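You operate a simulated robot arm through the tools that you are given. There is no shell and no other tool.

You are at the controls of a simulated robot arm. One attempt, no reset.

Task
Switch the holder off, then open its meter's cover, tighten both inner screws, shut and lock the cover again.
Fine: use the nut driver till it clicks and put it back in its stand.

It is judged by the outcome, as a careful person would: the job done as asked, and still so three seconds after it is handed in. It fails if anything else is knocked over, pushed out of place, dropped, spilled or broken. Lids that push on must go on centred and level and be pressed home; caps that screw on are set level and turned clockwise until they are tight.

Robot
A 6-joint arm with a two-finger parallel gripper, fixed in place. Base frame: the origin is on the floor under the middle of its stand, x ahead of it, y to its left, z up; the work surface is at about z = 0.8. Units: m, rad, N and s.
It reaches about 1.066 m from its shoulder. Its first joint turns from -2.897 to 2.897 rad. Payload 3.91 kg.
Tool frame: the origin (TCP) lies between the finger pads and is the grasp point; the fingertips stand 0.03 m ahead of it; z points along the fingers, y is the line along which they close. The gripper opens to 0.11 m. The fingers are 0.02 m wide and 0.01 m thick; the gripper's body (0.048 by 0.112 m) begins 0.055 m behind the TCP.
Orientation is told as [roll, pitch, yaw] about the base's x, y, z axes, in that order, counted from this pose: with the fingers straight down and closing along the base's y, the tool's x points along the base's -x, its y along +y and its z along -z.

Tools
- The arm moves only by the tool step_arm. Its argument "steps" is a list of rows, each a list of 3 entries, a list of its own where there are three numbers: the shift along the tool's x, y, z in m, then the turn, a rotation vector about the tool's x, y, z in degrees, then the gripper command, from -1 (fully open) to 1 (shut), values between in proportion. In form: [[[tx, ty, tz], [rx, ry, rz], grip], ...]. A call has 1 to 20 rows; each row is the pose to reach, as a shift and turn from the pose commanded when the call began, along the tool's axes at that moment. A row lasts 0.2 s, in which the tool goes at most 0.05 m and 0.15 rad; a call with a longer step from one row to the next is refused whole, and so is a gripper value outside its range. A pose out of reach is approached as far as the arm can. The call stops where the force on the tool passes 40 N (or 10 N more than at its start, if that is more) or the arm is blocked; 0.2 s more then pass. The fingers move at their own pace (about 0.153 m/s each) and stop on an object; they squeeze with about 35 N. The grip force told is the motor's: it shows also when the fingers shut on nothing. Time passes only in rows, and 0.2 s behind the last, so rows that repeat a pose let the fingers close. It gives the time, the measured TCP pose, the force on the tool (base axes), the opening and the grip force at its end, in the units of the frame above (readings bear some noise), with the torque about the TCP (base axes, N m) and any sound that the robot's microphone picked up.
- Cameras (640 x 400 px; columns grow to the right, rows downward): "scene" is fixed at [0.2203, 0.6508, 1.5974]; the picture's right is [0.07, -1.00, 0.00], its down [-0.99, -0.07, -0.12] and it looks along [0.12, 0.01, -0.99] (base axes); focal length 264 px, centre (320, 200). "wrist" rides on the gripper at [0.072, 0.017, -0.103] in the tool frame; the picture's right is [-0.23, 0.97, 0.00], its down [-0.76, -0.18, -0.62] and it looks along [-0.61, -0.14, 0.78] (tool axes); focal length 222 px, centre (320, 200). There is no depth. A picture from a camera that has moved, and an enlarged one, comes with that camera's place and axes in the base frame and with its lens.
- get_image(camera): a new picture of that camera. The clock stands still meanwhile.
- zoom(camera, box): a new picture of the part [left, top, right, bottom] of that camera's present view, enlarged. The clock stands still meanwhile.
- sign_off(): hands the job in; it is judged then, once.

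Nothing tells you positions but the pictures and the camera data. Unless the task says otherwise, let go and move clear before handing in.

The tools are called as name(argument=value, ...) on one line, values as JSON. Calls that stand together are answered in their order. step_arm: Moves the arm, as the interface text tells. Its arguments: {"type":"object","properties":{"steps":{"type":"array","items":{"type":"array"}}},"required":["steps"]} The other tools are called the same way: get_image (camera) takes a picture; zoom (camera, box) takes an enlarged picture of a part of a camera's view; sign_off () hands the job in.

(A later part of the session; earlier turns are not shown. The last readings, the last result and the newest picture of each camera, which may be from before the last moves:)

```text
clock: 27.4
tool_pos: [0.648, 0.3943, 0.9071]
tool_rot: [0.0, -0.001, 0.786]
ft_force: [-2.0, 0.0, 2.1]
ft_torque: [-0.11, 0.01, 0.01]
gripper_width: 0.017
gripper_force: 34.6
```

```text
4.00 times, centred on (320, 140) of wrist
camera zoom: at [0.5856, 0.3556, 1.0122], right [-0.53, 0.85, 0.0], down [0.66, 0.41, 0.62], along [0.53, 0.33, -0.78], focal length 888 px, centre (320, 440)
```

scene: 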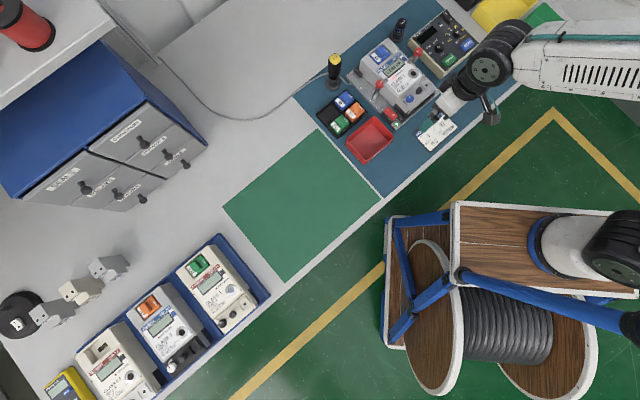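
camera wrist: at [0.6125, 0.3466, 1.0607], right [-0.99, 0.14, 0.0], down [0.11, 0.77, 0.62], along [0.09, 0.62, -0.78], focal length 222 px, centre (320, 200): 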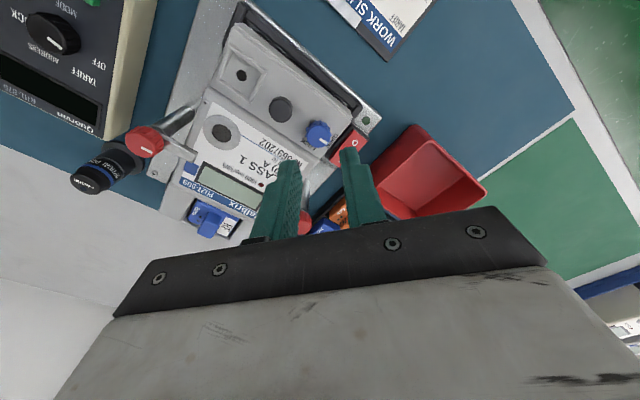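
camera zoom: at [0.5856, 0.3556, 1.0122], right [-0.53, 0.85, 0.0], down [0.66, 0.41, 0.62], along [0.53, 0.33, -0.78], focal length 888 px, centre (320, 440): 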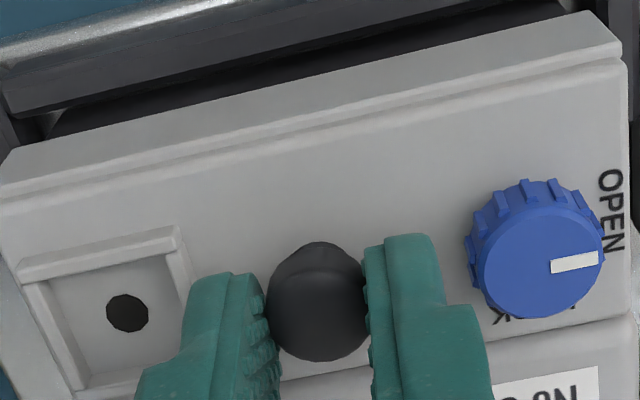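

The pull is gripped. I'll lift just a few millimetres and see which edge of the cover rises.

step_arm(steps=[[[0, 0, -0.001], [0, 0, 0], 0.9], [[0, 0, -0.002], [0, 0, 0], 0.9], [[0, 0, -0.003], [0, 0, 0], 0.9], [[0, 0, -0.004], [0, 0, 0], 0.9], [[0, 0, -0.005], [0, 0, 0], 0.9]])

zoom(camera="wrist", box=[240, 90, 400, 190])

zoom(camera="scene", box=[364, 70, 460, 130])

```text
clock: 28.6
tool_pos: [0.6482, 0.395, 0.9113]
tool_rot: [0.001, 0.004, 0.785]
ft_force: [-1.1, 0.5, -22.0]
ft_torque: [0.21, -0.38, 0.01]
gripper_width: 0.017
gripper_force: 34.8
```

```text
4.00 times, centred on (320, 140) of wrist
camera zoom: at [0.5863, 0.3561, 1.0154], right [-0.53, 0.85, 0.0], down [0.67, 0.41, 0.62], along [0.53, 0.33, -0.78], focal length 888 px, centre (320, 440)
```

zoom: 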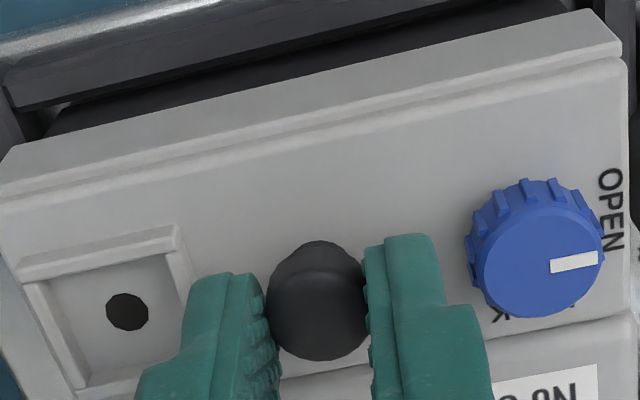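

```text
6.67 times, centred on (412, 100) of scene
camera zoom: at [0.2203, 0.6508, 1.5974], right [0.07, -1.0, 0.0], down [-0.99, -0.07, -0.12], along [0.12, 0.01, -0.99], focal length 1756 px, centre (-293, 867)
```

zoom: 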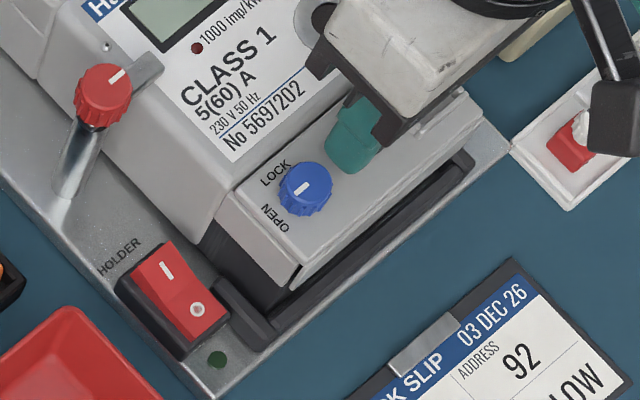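

The tool rose about 4 mm with 22 N of pull, and the whole meter seems to move with it rather than the cover. I'll look closely before doing more.

zoom(camera="wrist", box=[360, 90, 440, 190])

zoom(camera="wrist", box=[200, 90, 280, 190])

zoom(camera="scene", box=[390, 80, 440, 120])

```text
4.00 times, centred on (400, 140) of wrist
camera zoom: at [0.5863, 0.3561, 1.0154], right [-0.53, 0.85, 0.0], down [0.67, 0.41, 0.62], along [0.53, 0.33, -0.78], focal length 888 px, centre (0, 440)
```

zoom: 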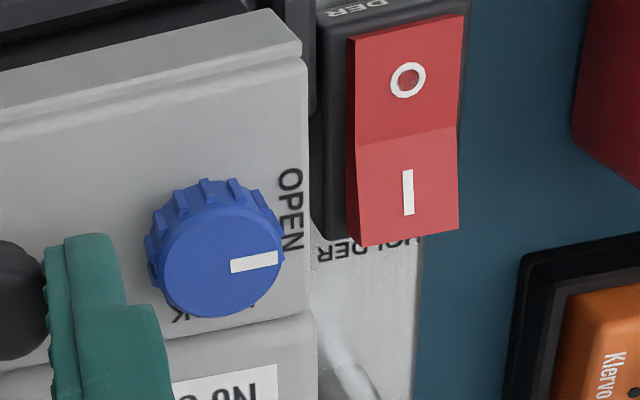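

```text
4.00 times, centred on (240, 140) of wrist
camera zoom: at [0.5863, 0.3561, 1.0154], right [-0.53, 0.85, 0.0], down [0.67, 0.41, 0.62], along [0.53, 0.33, -0.78], focal length 888 px, centre (640, 440)
```

zoom: 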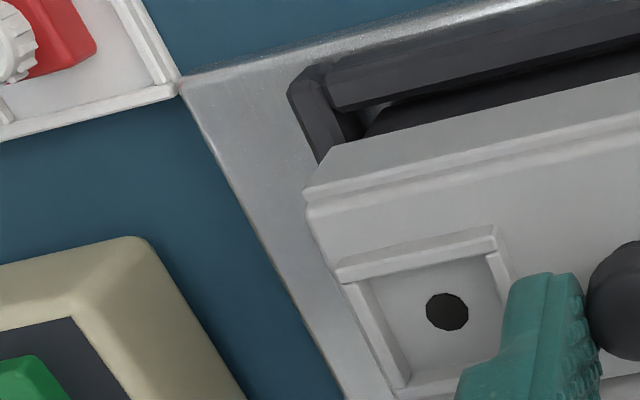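

```text
10.00 times, centred on (415, 100) of scene
camera zoom: at [0.2203, 0.6508, 1.5974], right [0.07, -1.0, 0.0], down [-0.99, -0.07, -0.12], along [0.12, 0.01, -0.99], focal length 2635 px, centre (-630, 1200)
```

zoom: 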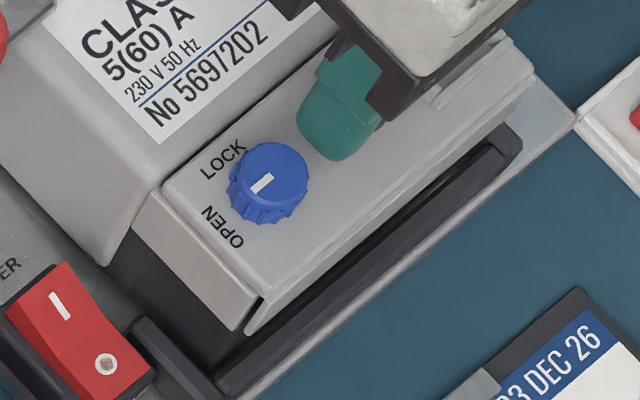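

step_arm(steps=[[[0, 0, 0.002], [0, 0, 0], 0.9], [[0, 0, 0.004], [0, 0, 0], 0.9], [[0, 0, 0.005], [0, 0, 0], 0.9], [[0, 0, 0.005], [0, 0, 0], 0.9]])

zoom(camera="scene", box=[390, 80, 440, 120])

zoom(camera="wrist", box=[360, 90, 440, 190])

zoom(camera="wrist", box=[200, 90, 280, 190])

```text
clock: 29.6
tool_pos: [0.6488, 0.3947, 0.9094]
tool_rot: [0.0, -0.003, 0.785]
ft_force: [0.3, 0.6, 1.4]
ft_torque: [0.7, -0.83, 0.03]
gripper_width: 0.017
gripper_force: 34.9
```

```text
10.00 times, centred on (415, 100) of scene
camera zoom: at [0.2203, 0.6508, 1.5974], right [0.07, -1.0, 0.0], down [-0.99, -0.07, -0.12], along [0.12, 0.01, -0.99], focal length 2635 px, centre (-630, 1200)
```

zoom: 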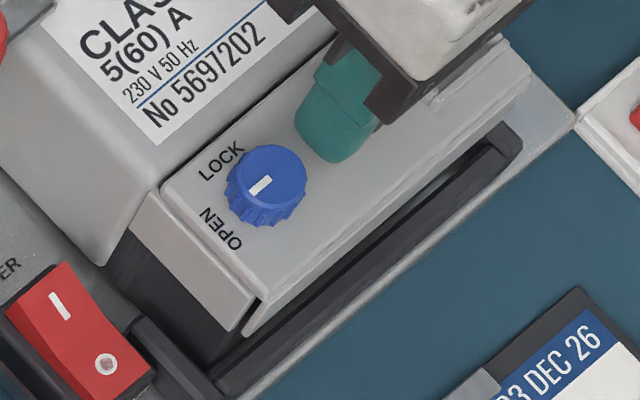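

```text
4.00 times, centred on (400, 140) of wrist
camera zoom: at [0.5863, 0.3555, 1.0132], right [-0.53, 0.85, 0.0], down [0.66, 0.41, 0.62], along [0.53, 0.33, -0.78], focal length 888 px, centre (0, 440)
```

zoom: 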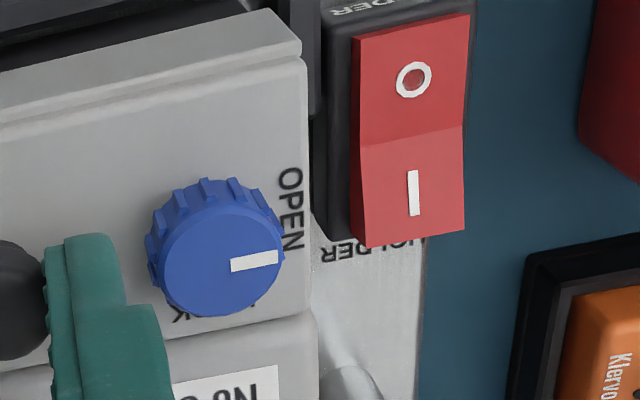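

```text
4.00 times, centred on (240, 140) of wrist
camera zoom: at [0.5863, 0.3555, 1.0132], right [-0.53, 0.85, 0.0], down [0.66, 0.41, 0.62], along [0.53, 0.33, -0.78], focal length 888 px, centre (640, 440)
```

zoom: 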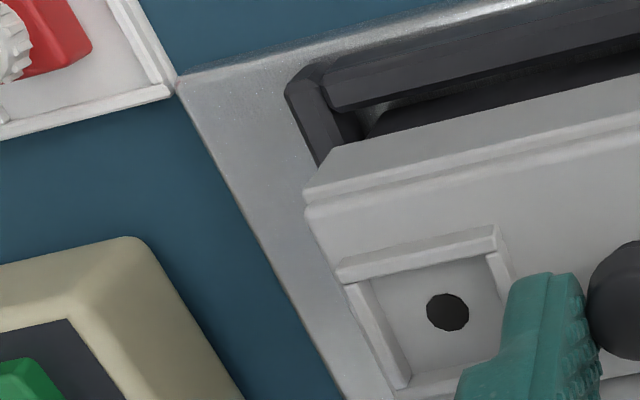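

step_arm(steps=[[[0, 0, 0], [0, 0, 0], 0.9], [[0, 0, 0], [0, 0, 0], 0.9], [[0, 0, 0], [0, 0, 0], 0.9]])

zoom(camera="wrist", box=[240, 90, 400, 190])

zoom(camera="scene", box=[364, 70, 460, 130])

```text
clock: 30.4
tool_pos: [0.6488, 0.3944, 0.9081]
tool_rot: [0.001, 0.0, 0.788]
ft_force: [0.7, 1.3, 0.0]
ft_torque: [0.52, -0.68, 0.02]
gripper_width: 0.0167
gripper_force: 35.2
```

```text
4.00 times, centred on (320, 140) of wrist
camera zoom: at [0.5861, 0.3553, 1.0126], right [-0.53, 0.85, 0.0], down [0.66, 0.41, 0.62], along [0.53, 0.33, -0.78], focal length 888 px, centre (320, 440)
```

zoom: 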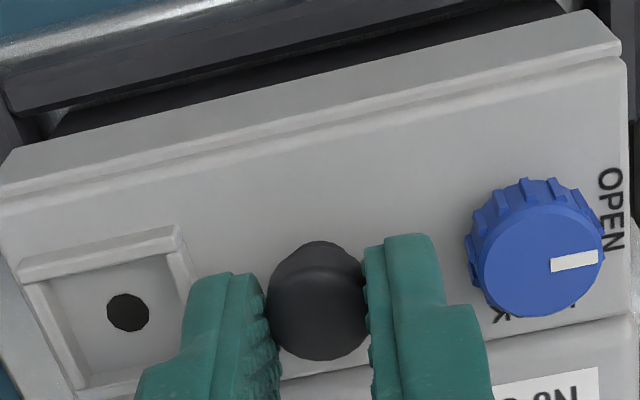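

```text
6.67 times, centred on (412, 100) of scene
camera zoom: at [0.2203, 0.6508, 1.5974], right [0.07, -1.0, 0.0], down [-0.99, -0.07, -0.12], along [0.12, 0.01, -0.99], focal length 1756 px, centre (-293, 867)
```

zoom: 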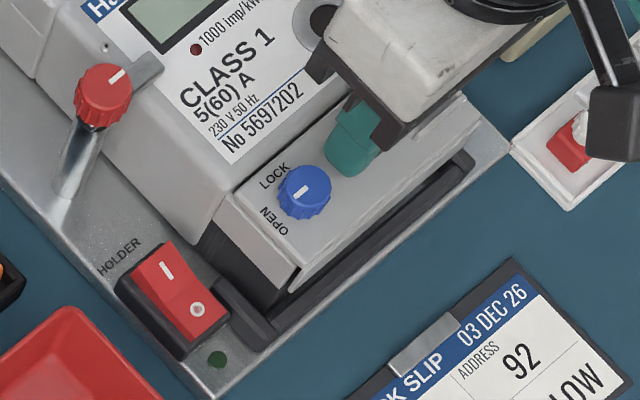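

Pulling straight up only loads the near edge (the reaction acts about 2 cm toward the robot and twists the tool), which suggests the cover pivots at its near edge and my rigid grip stops it from swinging. I'll test a small 5° swing about the near edge instead of a straight lift.

step_arm(steps=[[[0.001, 0, -0.0006], [0, -1.67, 0], 0.9], [[0.002, 0, -0.0012], [0, -3.33, 0], 0.9], [[0.003, 0, -0.0018], [0, -5, 0], 0.9], [[0.003, 0, -0.0018], [0, -5, 0], 0.9]])

zoom(camera="wrist", box=[240, 90, 400, 190])

zoom(camera="scene", box=[390, 80, 440, 120])

```text
clock: 31.4
tool_pos: [0.6455, 0.3929, 0.9088]
tool_rot: [0.001, -0.086, 0.787]
ft_force: [1.2, -0.3, -5.9]
ft_torque: [-0.85, 0.62, 0.0]
gripper_width: 0.0168
gripper_force: 35.1
```

```text
4.00 times, centred on (320, 140) of wrist
camera zoom: at [0.5772, 0.347, 1.0066], right [-0.53, 0.85, 0.02], down [0.62, 0.37, 0.69], along [0.57, 0.38, -0.73], focal length 888 px, centre (320, 440)
```

zoom: 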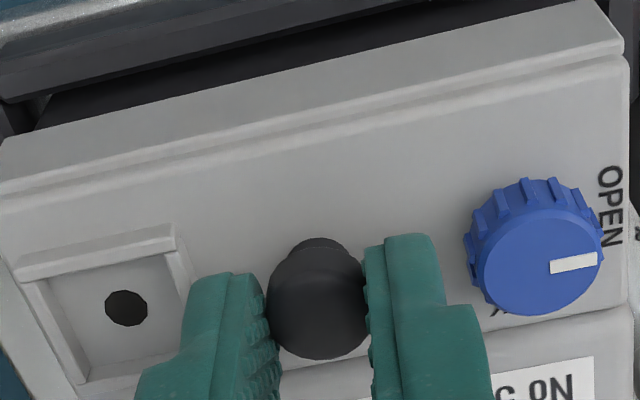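

```text
10.00 times, centred on (415, 100) of scene
camera zoom: at [0.2203, 0.6508, 1.5974], right [0.07, -1.0, 0.0], down [-0.99, -0.07, -0.12], along [0.12, 0.01, -0.99], focal length 2635 px, centre (-630, 1200)
```

zoom: 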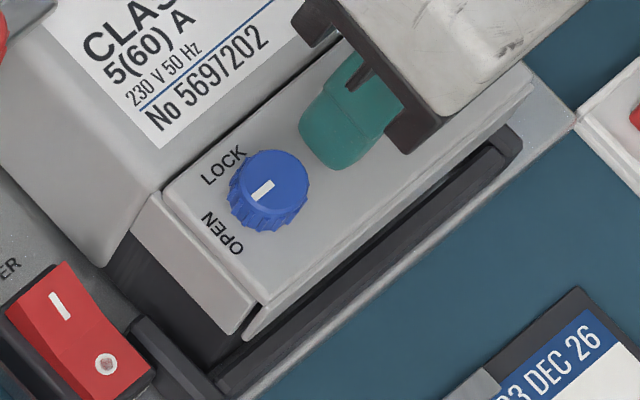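

zoom(camera="wrist", box=[360, 130, 416, 165])

zoom(camera="wrist", box=[224, 150, 280, 195])

zoom(camera="scene", box=[395, 85, 425, 115])

```text
11.43 times, centred on (388, 148) of wrist
camera zoom: at [0.5772, 0.347, 1.0066], right [-0.53, 0.85, 0.02], down [0.62, 0.37, 0.69], along [0.57, 0.38, -0.73], focal length 2538 px, centre (-457, 800)
```

zoom: 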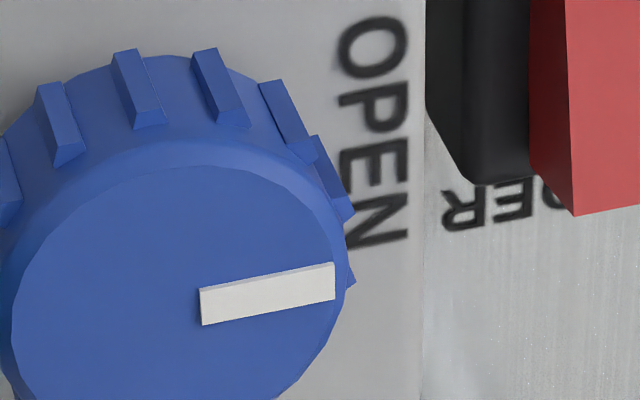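

```text
8.89 times, centred on (252, 172) of wrist
camera zoom: at [0.5772, 0.347, 1.0066], right [-0.53, 0.85, 0.02], down [0.62, 0.37, 0.69], along [0.57, 0.38, -0.73], focal length 1974 px, centre (924, 444)
```

zoom: 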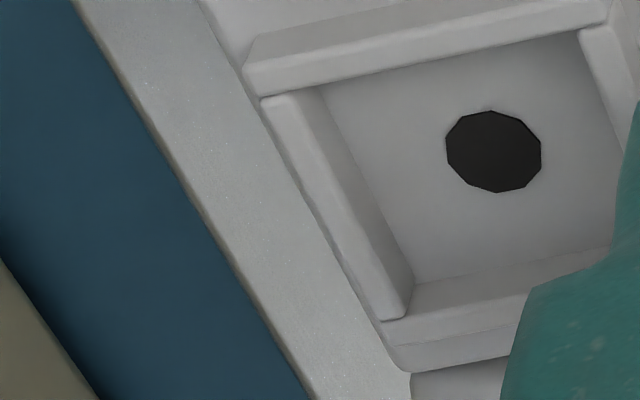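

```text
13.33 times, centred on (410, 100) of scene
camera zoom: at [0.2203, 0.6508, 1.5974], right [0.07, -1.0, 0.0], down [-0.99, -0.07, -0.12], along [0.12, 0.01, -0.99], focal length 3513 px, centre (-880, 1533)
```

zoom: 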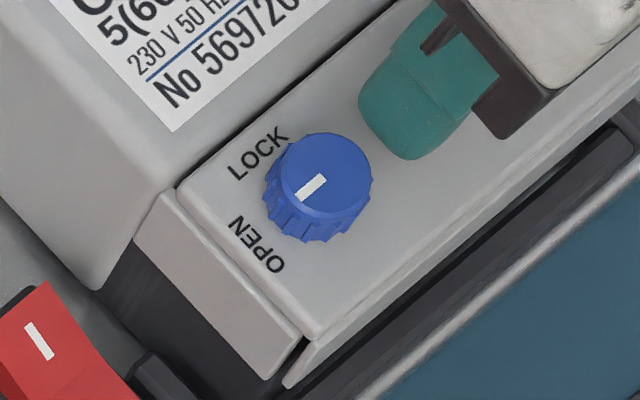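

step_arm(steps=[[[-0.0014, 0, 0.001], [0, 2.5, 0], 0.9], [[-0.0028, 0, 0.0021], [0, 5, 0], 0.9], [[-0.0028, 0, 0.0021], [0, 5, 0], 0.9]])

step_arm(steps=[[[-0.001, 0, -0.0007], [0, 1.67, 0], 0.9], [[-0.002, 0, -0.0013], [0, 3.33, 0], 0.9], [[-0.003, 0, -0.002], [0, 5, 0], 0.9], [[-0.003, 0, -0.002], [0, 5, 0], 0.9]])

zoom(camera="wrist", box=[240, 90, 400, 190])

zoom(camera="scene", box=[395, 85, 425, 115])

```text
clock: 32.2
tool_pos: [0.6481, 0.3949, 0.908]
tool_rot: [0.0, 0.0, 0.787]
ft_force: [-2.2, -1.0, 3.4]
ft_torque: [0.65, -0.74, 0.03]
gripper_width: 0.0172
gripper_force: 34.8
```

```text
clock: 33.2
tool_pos: [0.6512, 0.3956, 0.9103]
tool_rot: [0.0, 0.087, 0.787]
ft_force: [-0.4, 1.0, 1.3]
ft_torque: [0.57, -0.64, 0.04]
gripper_width: 0.0168
gripper_force: 35.6
```

```text
4.00 times, centred on (320, 140) of wrist
camera zoom: at [0.5946, 0.3644, 1.02], right [-0.53, 0.85, -0.02], down [0.7, 0.45, 0.55], along [0.48, 0.28, -0.83], focal length 888 px, centre (320, 440)
```

zoom: 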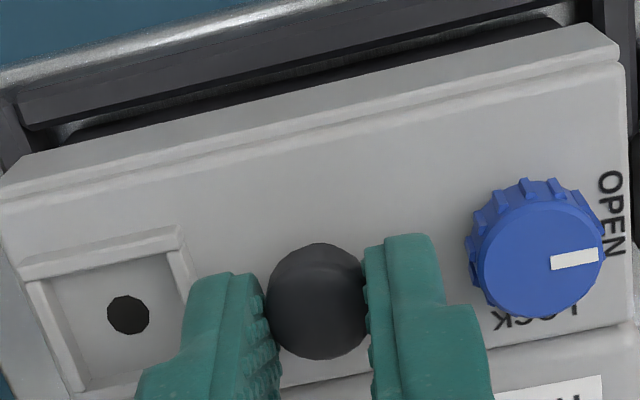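

```text
13.33 times, centred on (410, 100) of scene
camera zoom: at [0.2203, 0.6508, 1.5974], right [0.07, -1.0, 0.0], down [-0.99, -0.07, -0.12], along [0.12, 0.01, -0.99], focal length 3513 px, centre (-880, 1533)
```

zoom: 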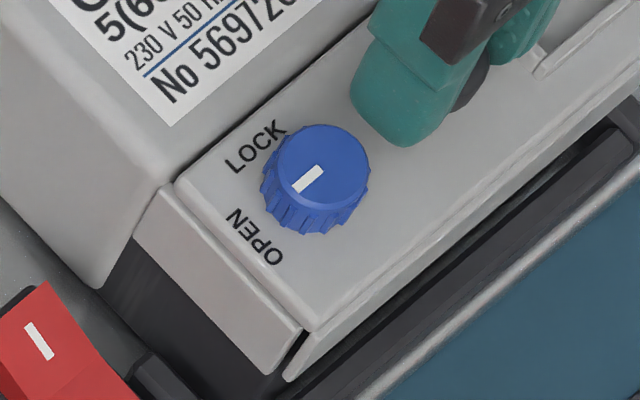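

The pull just pivots in my grip without the cover opening in either sense, so I should understand the mechanism better before applying more force. I'll let go, back off and inspect the cover edges closely.

step_arm(steps=[[[0.0015, 0, 0.001], [0, -2.5, 0], 0.9], [[0.003, 0, 0.002], [0, -5, 0], 0.9], [[0.003, 0, 0.002], [0, -5, 0], 0.54], [[0.003, 0, 0.002], [0, -5, 0], 0.54], [[0.003, 0, -0.02], [0, -5, 0], 0.54], [[0.003, 0, -0.06], [0, -5, 0], 0.54], [[0.003, 0, -0.08], [0, -5, 0], 0.54]])

zoom(camera="wrist", box=[220, 60, 420, 185])

zoom(camera="scene", box=[395, 85, 425, 115])

```text
clock: 34.8
tool_pos: [0.6518, 0.3992, 0.9906]
tool_rot: [0.001, -0.001, 0.786]
ft_force: [0.8, 0.5, -1.0]
ft_torque: [0.0, 0.0, 0.04]
gripper_width: 0.0253
gripper_force: 0.1
```

```text
3.20 times, centred on (320, 122) of wrist
camera zoom: at [0.5902, 0.3611, 1.0942], right [-0.53, 0.85, 0.0], down [0.66, 0.41, 0.62], along [0.53, 0.33, -0.78], focal length 711 px, centre (320, 448)
```

zoom: 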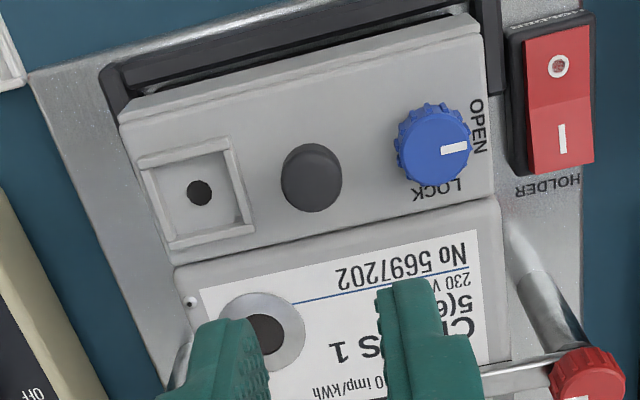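

```text
13.33 times, centred on (410, 100) of scene
camera zoom: at [0.2203, 0.6508, 1.5974], right [0.07, -1.0, 0.0], down [-0.99, -0.07, -0.12], along [0.12, 0.01, -0.99], focal length 3513 px, centre (-880, 1533)
```

zoom: 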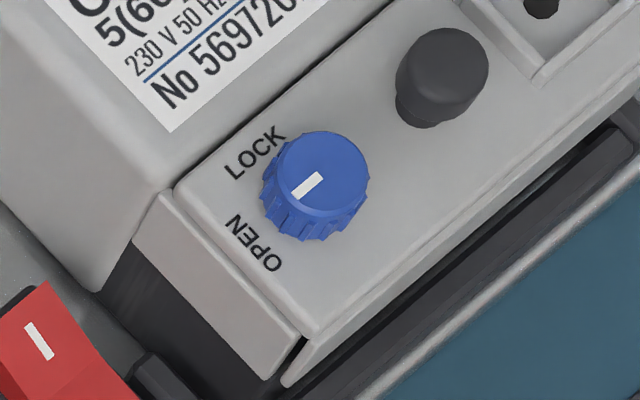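

zoom(camera="wrist", box=[330, 80, 394, 130])

zoom(camera="scene", box=[400, 90, 418, 106])

get_image(camera="wrist")

```text
8.00 times, centred on (362, 105) of wrist
camera zoom: at [0.5902, 0.3611, 1.0942], right [-0.53, 0.85, 0.0], down [0.66, 0.41, 0.62], along [0.53, 0.33, -0.78], focal length 1777 px, centre (-16, 960)
```

zoom: 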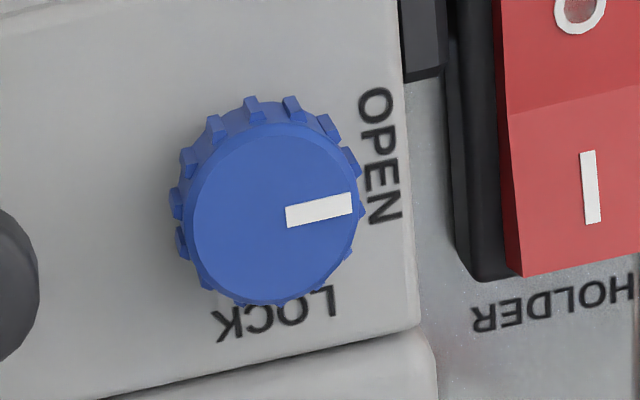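

```text
16.00 times, centred on (409, 98) of scene
camera zoom: at [0.2203, 0.6508, 1.5974], right [0.07, -1.0, 0.0], down [-0.99, -0.07, -0.12], along [0.12, 0.01, -0.99], focal length 4215 px, centre (-1104, 1832)
```

zoom: 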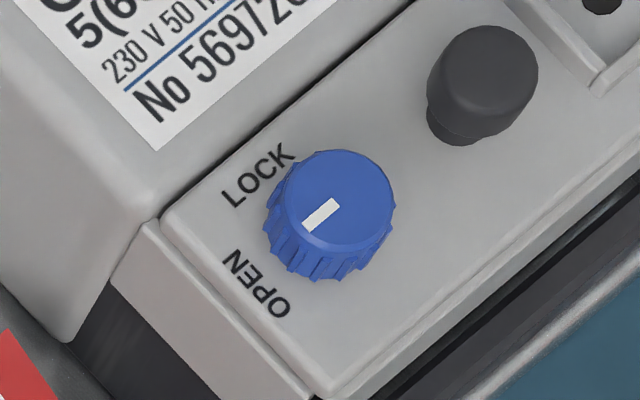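

```text
taken
camera wrist: at [0.5902, 0.3611, 1.0942], right [-0.53, 0.85, 0.0], down [0.66, 0.41, 0.62], along [0.53, 0.33, -0.78], focal length 222 px, centre (320, 200)
```

wrist: 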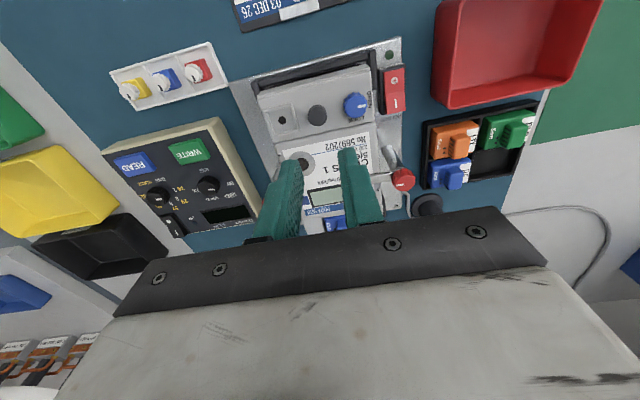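

The pointer lies exactly parallel to the cover edge, so the lock is fully at OPEN. I'll re-grip the pull and test whether the cover slides toward the robot, with small moves and watching the force.

step_arm(steps=[[[0.005, 0, 0.03], [0, 0, 0], 0.54], [[0.005, 0.001, 0.06], [0, 0, 0], 0.54], [[0.005, 0.001, 0.075], [0, 0, 0], 0.54], [[0.005, 0.001, 0.0835], [0, 0, 0], 0.54], [[0.005, 0.001, 0.0835], [0, 0, 0], 0.54]])

zoom(camera="wrist", box=[240, 90, 400, 190])

```text
clock: 36.0
tool_pos: [0.6485, 0.3962, 0.9063]
tool_rot: [0.0, -0.001, 0.787]
ft_force: [-0.4, 0.1, -0.3]
ft_torque: [-0.01, -0.01, 0.0]
gripper_width: 0.0253
gripper_force: 0.1
```

```text
4.00 times, centred on (320, 140) of wrist
camera zoom: at [0.5857, 0.3576, 1.0104], right [-0.53, 0.85, 0.0], down [0.66, 0.41, 0.62], along [0.53, 0.33, -0.78], focal length 888 px, centre (320, 440)
```

zoom: 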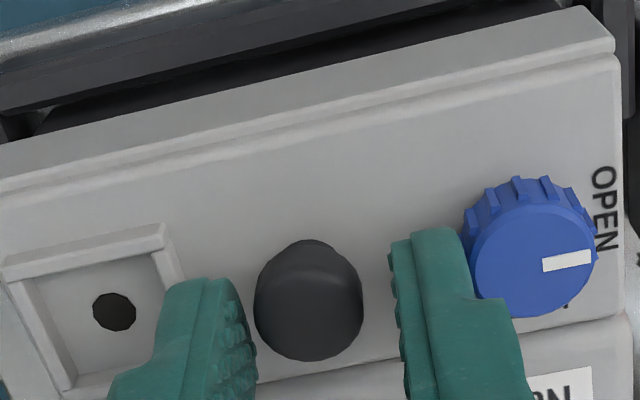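

step_arm(steps=[[[0, -0.002, 0], [0, 0, 0], 0.54], [[0, -0.002, 0], [0, 0, 0], 0.7], [[0, -0.002, 0], [0, 0, 0], 0.9], [[0, -0.002, 0], [0, 0, 0], 0.9], [[0, -0.002, 0], [0, 0, 0], 0.9]])

step_arm(steps=[[[0.001, 0, 0], [0, 0, 0], 0.9], [[0.002, 0, 0], [0, 0, 0], 0.9], [[0.003, 0, 0], [0, 0, 0], 0.9], [[0.004, 0, 0], [0, 0, 0], 0.9]])

zoom(camera="scene", box=[395, 85, 425, 115])

zoom(camera="wrist", box=[240, 90, 400, 190])

```text
clock: 37.2
tool_pos: [0.6492, 0.3934, 0.9055]
tool_rot: [0.002, 0.0, 0.787]
ft_force: [-1.1, -0.5, 1.4]
ft_torque: [0.11, 0.14, -0.04]
gripper_width: 0.017
gripper_force: 34.9
```

```text
clock: 38.2
tool_pos: [0.6473, 0.3922, 0.9061]
tool_rot: [0.0, 0.001, 0.785]
ft_force: [0.1, 1.5, -0.7]
ft_torque: [-0.12, -0.06, 0.06]
gripper_width: 0.0169
gripper_force: 35.1
```

```text
13.33 times, centred on (410, 100) of scene
camera zoom: at [0.2203, 0.6508, 1.5974], right [0.07, -1.0, 0.0], down [-0.99, -0.07, -0.12], along [0.12, 0.01, -0.99], focal length 3513 px, centre (-880, 1533)
```

zoom: 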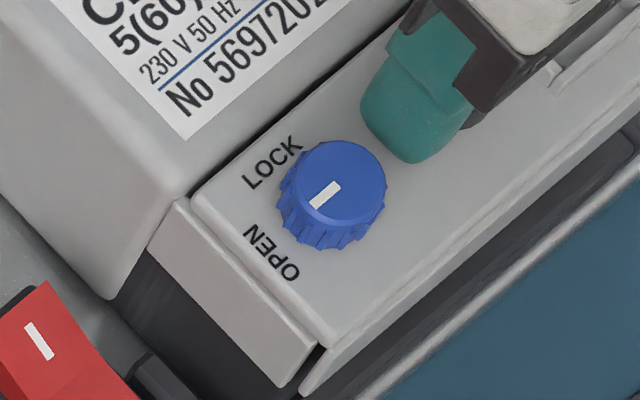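

```text
4.00 times, centred on (320, 140) of wrist
camera zoom: at [0.5853, 0.3531, 1.0107], right [-0.53, 0.85, 0.0], down [0.66, 0.41, 0.62], along [0.53, 0.33, -0.78], focal length 888 px, centre (320, 440)
```

zoom: 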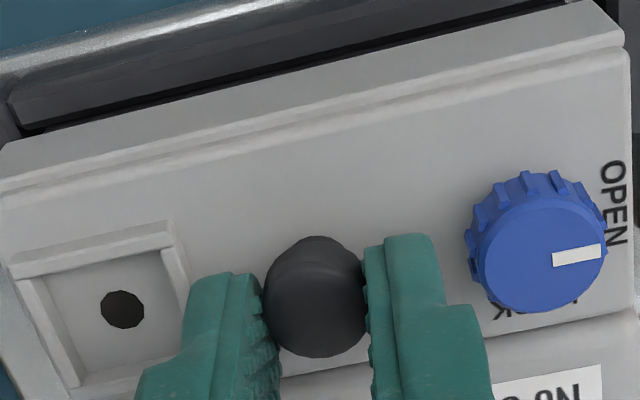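

The whole meter slid a few millimetres with almost no force, so it sits with play in the holder and the cover did not slide. I'll put it straight back and compare with the starting picture.

step_arm(steps=[[[-0.001, 0, 0], [0, 0, 0], 0.9], [[-0.002, 0.0005, 0], [0, 0, 0], 0.9], [[-0.003, 0.001, 0], [0, 0, 0], 0.9], [[-0.004, 0.0015, 0], [0, 0, 0], 0.9], [[-0.004, 0.0015, 0], [0, 0, 0], 0.9]])

zoom(camera="scene", box=[395, 85, 425, 115])

zoom(camera="scene", box=[320, 30, 480, 130])

zoom(camera="scene", box=[364, 70, 460, 130])

```text
clock: 39.4
tool_pos: [0.6498, 0.3959, 0.9066]
tool_rot: [0.002, 0.0, 0.788]
ft_force: [-1.3, 0.0, 0.0]
ft_torque: [-0.16, -0.03, -0.02]
gripper_width: 0.0168
gripper_force: 34.9
```

```text
13.33 times, centred on (410, 100) of scene
camera zoom: at [0.2203, 0.6508, 1.5974], right [0.07, -1.0, 0.0], down [-0.99, -0.07, -0.12], along [0.12, 0.01, -0.99], focal length 3513 px, centre (-880, 1533)
```

zoom: 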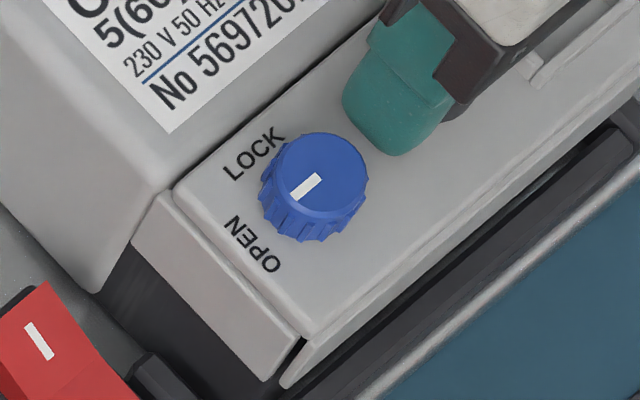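

```text
4.00 times, centred on (400, 80) of scene
camera zoom: at [0.2203, 0.6508, 1.5974], right [0.07, -1.0, 0.0], down [-0.99, -0.07, -0.12], along [0.12, 0.01, -0.99], focal length 1054 px, centre (0, 680)
```

zoom: 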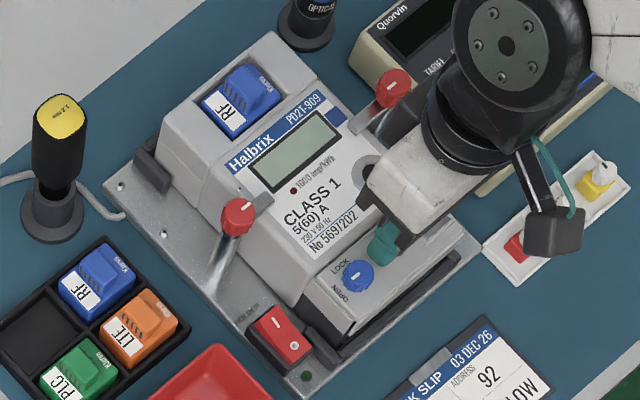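

```text
6.67 times, centred on (412, 100) of scene
camera zoom: at [0.2203, 0.6508, 1.5974], right [0.07, -1.0, 0.0], down [-0.99, -0.07, -0.12], along [0.12, 0.01, -0.99], focal length 1756 px, centre (-293, 867)
```

zoom: 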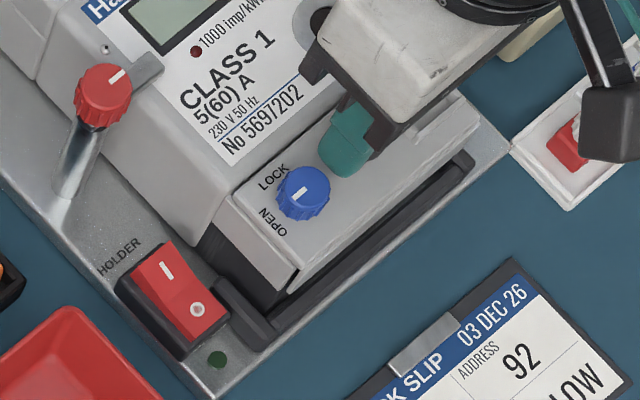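

The meter is back where it was. I'll slide further toward the near jaw so the meter gets backed by it, which tests whether the cover itself slides; small steps, force watched.

step_arm(steps=[[[0.002, 0, 0], [0, 0, 0], 0.9], [[0.004, 0, 0], [0, 0, 0], 0.9], [[0.005, 0, 0], [0, 0, 0], 0.9], [[0.006, 0, 0], [0, 0, 0], 0.9], [[0.007, 0, 0], [0, 0, 0], 0.9]])

zoom(camera="scene", box=[395, 85, 425, 115])

zoom(camera="wrist", box=[200, 70, 420, 195])

```text
clock: 40.6
tool_pos: [0.6436, 0.3909, 0.9062]
tool_rot: [0.001, 0.0, 0.786]
ft_force: [-1.7, 3.1, 2.1]
ft_torque: [-0.16, 0.0, 0.01]
gripper_width: 0.017
gripper_force: 35.2
```

```text
13.33 times, centred on (410, 100) of scene
camera zoom: at [0.2203, 0.6508, 1.5974], right [0.07, -1.0, 0.0], down [-0.99, -0.07, -0.12], along [0.12, 0.01, -0.99], focal length 3513 px, centre (-880, 1533)
```

zoom: 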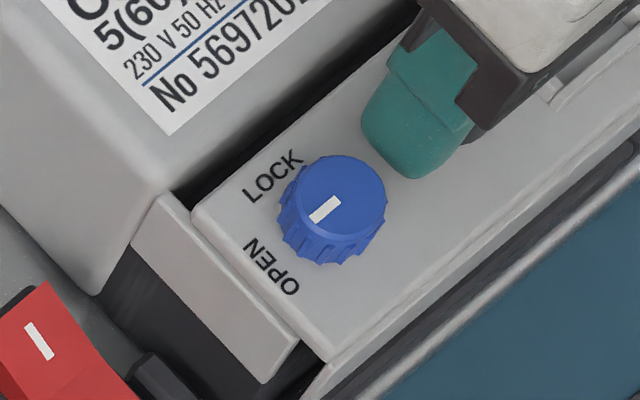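

```text
2.91 times, centred on (310, 132) of wrist
camera zoom: at [0.5818, 0.3527, 1.0107], right [-0.53, 0.85, 0.0], down [0.66, 0.41, 0.62], along [0.53, 0.33, -0.78], focal length 646 px, centre (349, 396)
```

zoom: 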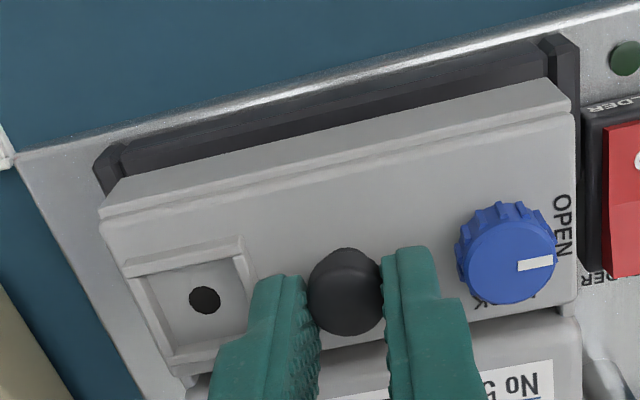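

The cover itself slides toward the robot — a gap has opened between it and the meter face while the meter stays put. I'll keep sliding in small steps.

step_arm(steps=[[[0.003, 0.0005, 0], [0, 0, 0], 0.9], [[0.006, 0.0005, 0], [0, 0, 0], 0.9], [[0.009, 0.0005, 0], [0, 0, 0], 0.9], [[0.012, 0.0005, 0], [0, 0, 0], 0.9], [[0.015, 0.0005, 0], [0, 0, 0], 0.9]])

zoom(camera="scene", box=[385, 80, 433, 110])

zoom(camera="wrist", box=[200, 70, 420, 195])

```text
clock: 41.8
tool_pos: [0.6332, 0.3806, 0.9061]
tool_rot: [0.0, -0.001, 0.784]
ft_force: [1.5, -1.4, 1.2]
ft_torque: [0.09, -0.12, 0.01]
gripper_width: 0.0167
gripper_force: 34.2
```

```text
13.33 times, centred on (409, 95) of scene
camera zoom: at [0.2203, 0.6508, 1.5974], right [0.07, -1.0, 0.0], down [-0.99, -0.07, -0.12], along [0.12, 0.01, -0.99], focal length 3513 px, centre (-867, 1600)
```

zoom: 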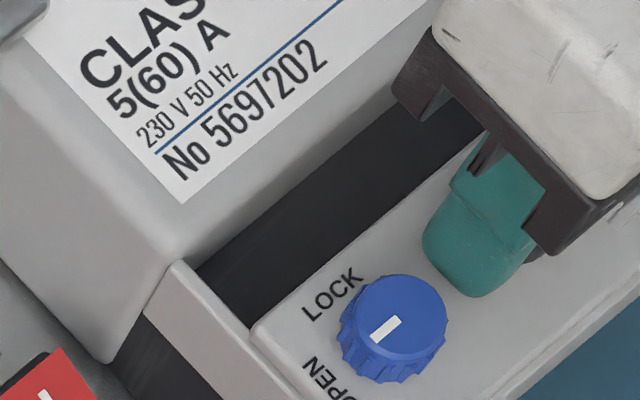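

```text
2.91 times, centred on (310, 132) of wrist
camera zoom: at [0.5706, 0.3422, 1.0107], right [-0.53, 0.85, 0.0], down [0.66, 0.41, 0.62], along [0.53, 0.33, -0.78], focal length 646 px, centre (349, 396)
```

zoom: 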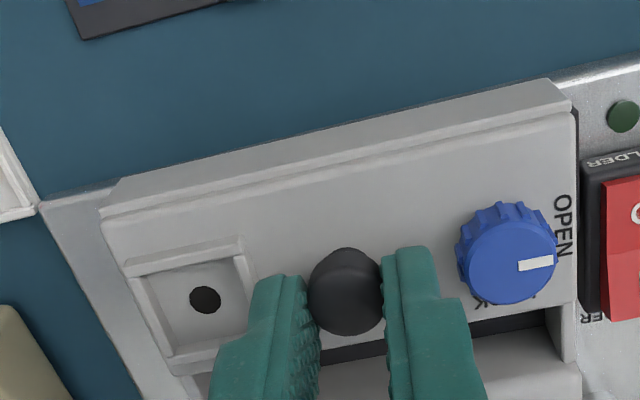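

step_arm(steps=[[[0.003, 0, 0], [0, 0, 0], 0.9], [[0.006, 0, 0], [0, 0, 0], 0.9], [[0.009, 0, 0], [0, 0, 0], 0.9], [[0.012, 0, 0], [0, 0, 0], 0.9]])

zoom(camera="scene", box=[372, 70, 452, 130])

zoom(camera="wrist", box=[200, 70, 420, 195])

```text
clock: 42.8
tool_pos: [0.625, 0.372, 0.906]
tool_rot: [-0.001, -0.001, 0.788]
ft_force: [0.4, -0.7, -1.0]
ft_torque: [-0.18, 0.01, -0.01]
gripper_width: 0.0169
gripper_force: 35.1
```

```text
6.67 times, centred on (412, 100) of scene
camera zoom: at [0.2203, 0.6508, 1.5974], right [0.07, -1.0, 0.0], down [-0.99, -0.07, -0.12], along [0.12, 0.01, -0.99], focal length 1756 px, centre (-293, 867)
```

zoom: 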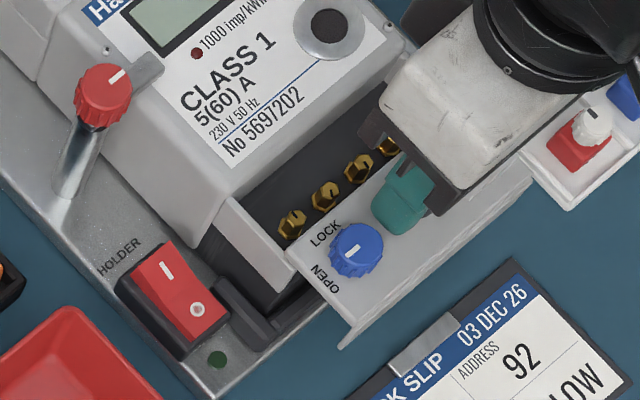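

```text
2.91 times, centred on (310, 132) of wrist
camera zoom: at [0.5622, 0.3334, 1.0108], right [-0.53, 0.85, 0.0], down [0.66, 0.41, 0.62], along [0.53, 0.33, -0.78], focal length 646 px, centre (349, 396)
```

zoom: 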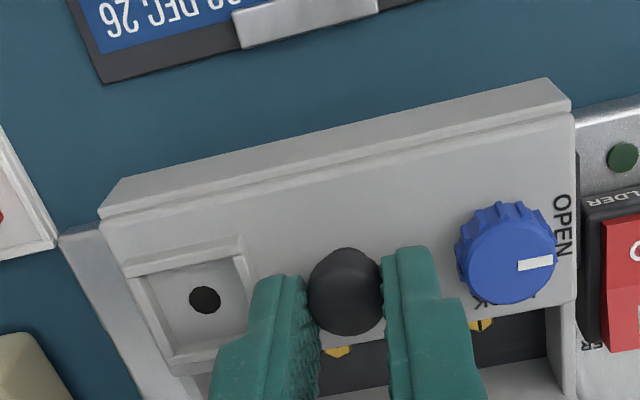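

Sliding has exposed a row of four brass hex terminal screws; the "inner" two are the middle pair. I'll keep sliding to the cover's stop.

step_arm(steps=[[[0.003, 0, 0], [0, 0, 0], 0.9], [[0.006, 0, 0], [0, 0, 0], 0.9], [[0.009, 0, 0], [0, 0, 0], 0.9], [[0.012, 0, 0], [0, 0, 0], 0.9]])

zoom(camera="scene", box=[372, 70, 452, 130])

zoom(camera="wrist", box=[200, 70, 420, 195])

```text
clock: 43.8
tool_pos: [0.6169, 0.3645, 0.9072]
tool_rot: [0.001, 0.0, 0.787]
ft_force: [1.3, 0.8, -0.2]
ft_torque: [0.19, -0.27, 0.0]
gripper_width: 0.0169
gripper_force: 34.6
```

```text
6.67 times, centred on (412, 100) of scene
camera zoom: at [0.2203, 0.6508, 1.5974], right [0.07, -1.0, 0.0], down [-0.99, -0.07, -0.12], along [0.12, 0.01, -0.99], focal length 1756 px, centre (-293, 867)
```

zoom: 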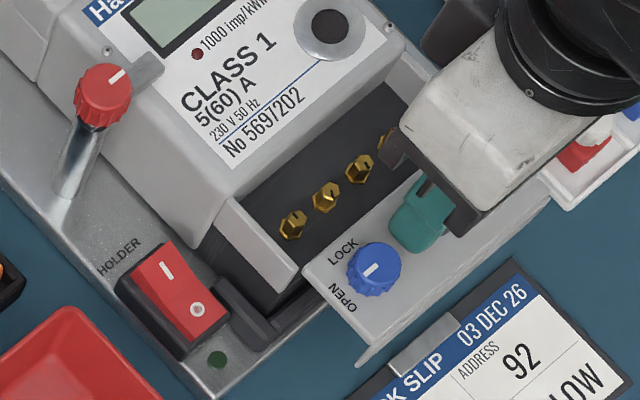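

```text
2.91 times, centred on (310, 132) of wrist
camera zoom: at [0.5542, 0.3255, 1.0108], right [-0.53, 0.85, 0.0], down [0.66, 0.41, 0.62], along [0.53, 0.33, -0.78], focal length 646 px, centre (349, 396)
```

zoom: 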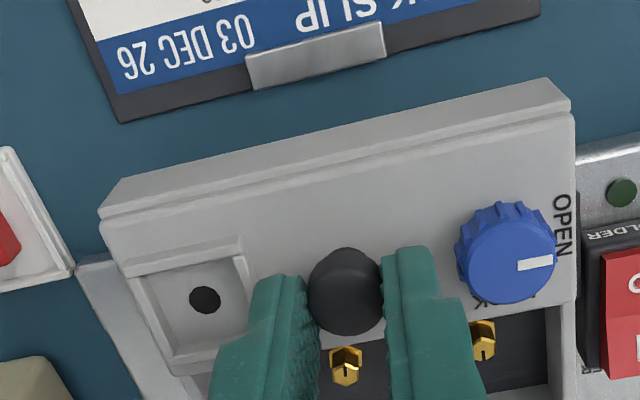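

step_arm(steps=[[[0, 0, -0.001], [0, 0, 0], 0.9], [[0, 0, -0.0015], [0, 0, 0], 0.9], [[0, 0, -0.0015], [0, 0, 0], 0.9]])

zoom(camera="scene", box=[390, 85, 426, 115])

```text
clock: 44.6
tool_pos: [0.6152, 0.3634, 0.9066]
tool_rot: [-0.001, 0.002, 0.787]
ft_force: [0.0, -0.5, -0.4]
ft_torque: [-0.48, 0.52, 0.03]
gripper_width: 0.017
gripper_force: 35.6
```

```text
13.33 times, centred on (408, 100) of scene
camera zoom: at [0.2203, 0.6508, 1.5974], right [0.07, -1.0, 0.0], down [-0.99, -0.07, -0.12], along [0.12, 0.01, -0.99], focal length 3513 px, centre (-853, 1533)
```

zoom: 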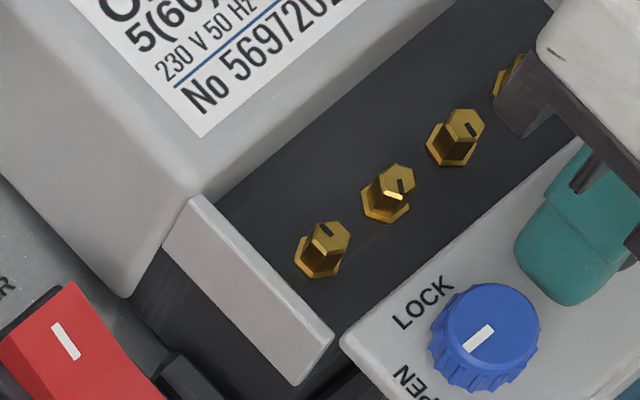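

step_arm(steps=[[[0, 0, 0.0015], [0, 0, 0], 0.9], [[-0.002, 0, 0.0015], [0, 0, 0], 0.9], [[-0.004, 0, 0.0015], [0, 0, 0], 0.9], [[-0.004, 0, 0.0015], [0, 0, 0], 0.9]])

step_arm(steps=[[[0, 0, 0], [0, 0, 0], 0.7], [[0, 0, 0], [0, 0, 0], 0.6], [[0, 0, 0], [0, 0, 0], 0.55], [[0, 0, 0], [0, 0, 0], 0.55]])

zoom(camera="scene", box=[372, 70, 452, 130])

zoom(camera="wrist", box=[200, 70, 420, 195])

```text
clock: 45.6
tool_pos: [0.6194, 0.3678, 0.9062]
tool_rot: [-0.001, -0.002, 0.787]
ft_force: [0.6, -0.5, 0.1]
ft_torque: [0.08, -0.32, 0.02]
gripper_width: 0.0168
gripper_force: 34.3
```

```text
clock: 46.6
tool_pos: [0.6191, 0.3667, 0.9078]
tool_rot: [-0.002, -0.001, 0.787]
ft_force: [-0.3, -0.4, -0.1]
ft_torque: [0.02, -0.02, 0.01]
gripper_width: 0.0248
gripper_force: 0.0
```

```text
6.67 times, centred on (412, 100) of scene
camera zoom: at [0.2203, 0.6508, 1.5974], right [0.07, -1.0, 0.0], down [-0.99, -0.07, -0.12], along [0.12, 0.01, -0.99], focal length 1756 px, centre (-293, 867)
```

zoom: 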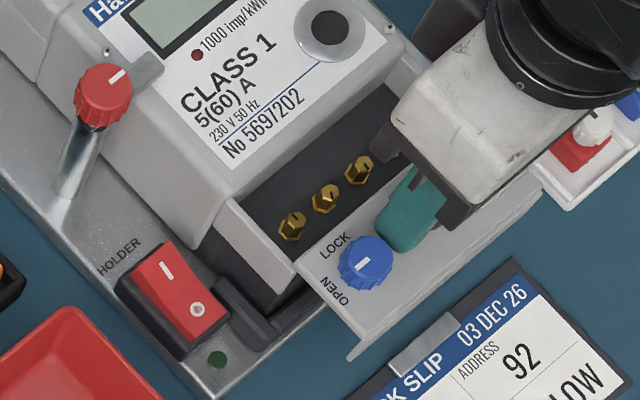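

```text
2.91 times, centred on (310, 132) of wrist
camera zoom: at [0.5566, 0.3288, 1.011], right [-0.53, 0.85, 0.0], down [0.66, 0.41, 0.62], along [0.53, 0.33, -0.78], focal length 646 px, centre (349, 396)
```

zoom: 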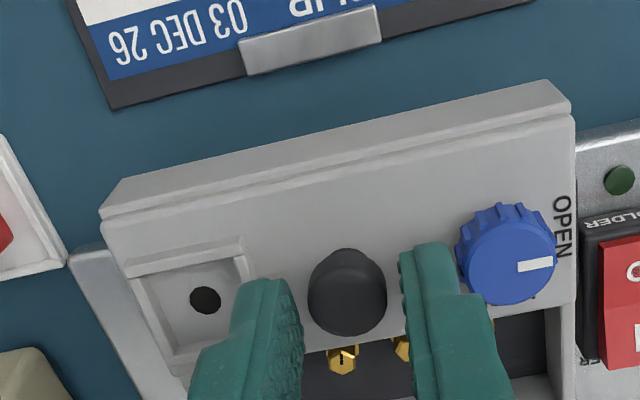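

The cover stays where I left it after release. I'll lift clear and look at the screws.

step_arm(steps=[[[0, 0, -0.02], [0, 0, 0], 0.54], [[0, 0, -0.05], [0, 0, 0], 0.3], [[0, 0, -0.08], [0, 0, 0], 0], [[-0.01, 0, -0.09], [0, 0, 0], -0.5], [[-0.01, 0, -0.09], [0, 0, 0], -0.5]])

zoom(camera="wrist", box=[240, 90, 400, 190])

get_image(camera="wrist")

zoom(camera="scene", box=[395, 75, 443, 105])

```text
clock: 47.8
tool_pos: [0.6274, 0.3728, 0.9956]
tool_rot: [0.001, -0.001, 0.787]
ft_force: [0.0, -0.2, 0.4]
ft_torque: [0.04, -0.01, -0.03]
gripper_width: 0.0825
gripper_force: 0.1
```

```text
4.00 times, centred on (320, 140) of wrist
camera zoom: at [0.564, 0.3346, 1.1012], right [-0.53, 0.85, 0.0], down [0.66, 0.41, 0.62], along [0.53, 0.33, -0.78], focal length 888 px, centre (320, 440)
```

zoom: 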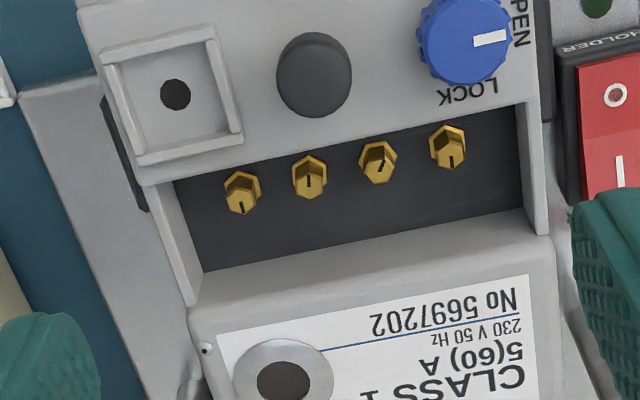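

```text
taken
camera wrist: at [0.564, 0.3346, 1.1012], right [-0.53, 0.85, 0.0], down [0.66, 0.41, 0.62], along [0.53, 0.33, -0.78], focal length 222 px, centre (320, 200)
```

wrist: 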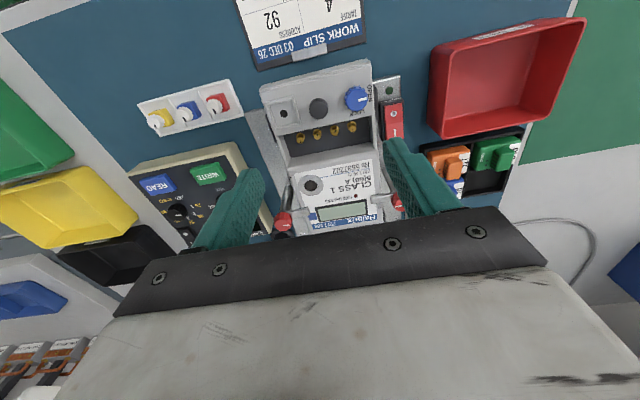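

```text
13.33 times, centred on (419, 90) of scene
camera zoom: at [0.2203, 0.6508, 1.5974], right [0.07, -1.0, 0.0], down [-0.99, -0.07, -0.12], along [0.12, 0.01, -0.99], focal length 3513 px, centre (-1000, 1667)
```

zoom: 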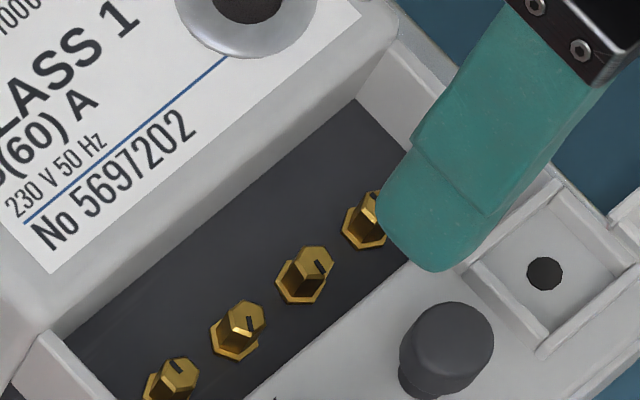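

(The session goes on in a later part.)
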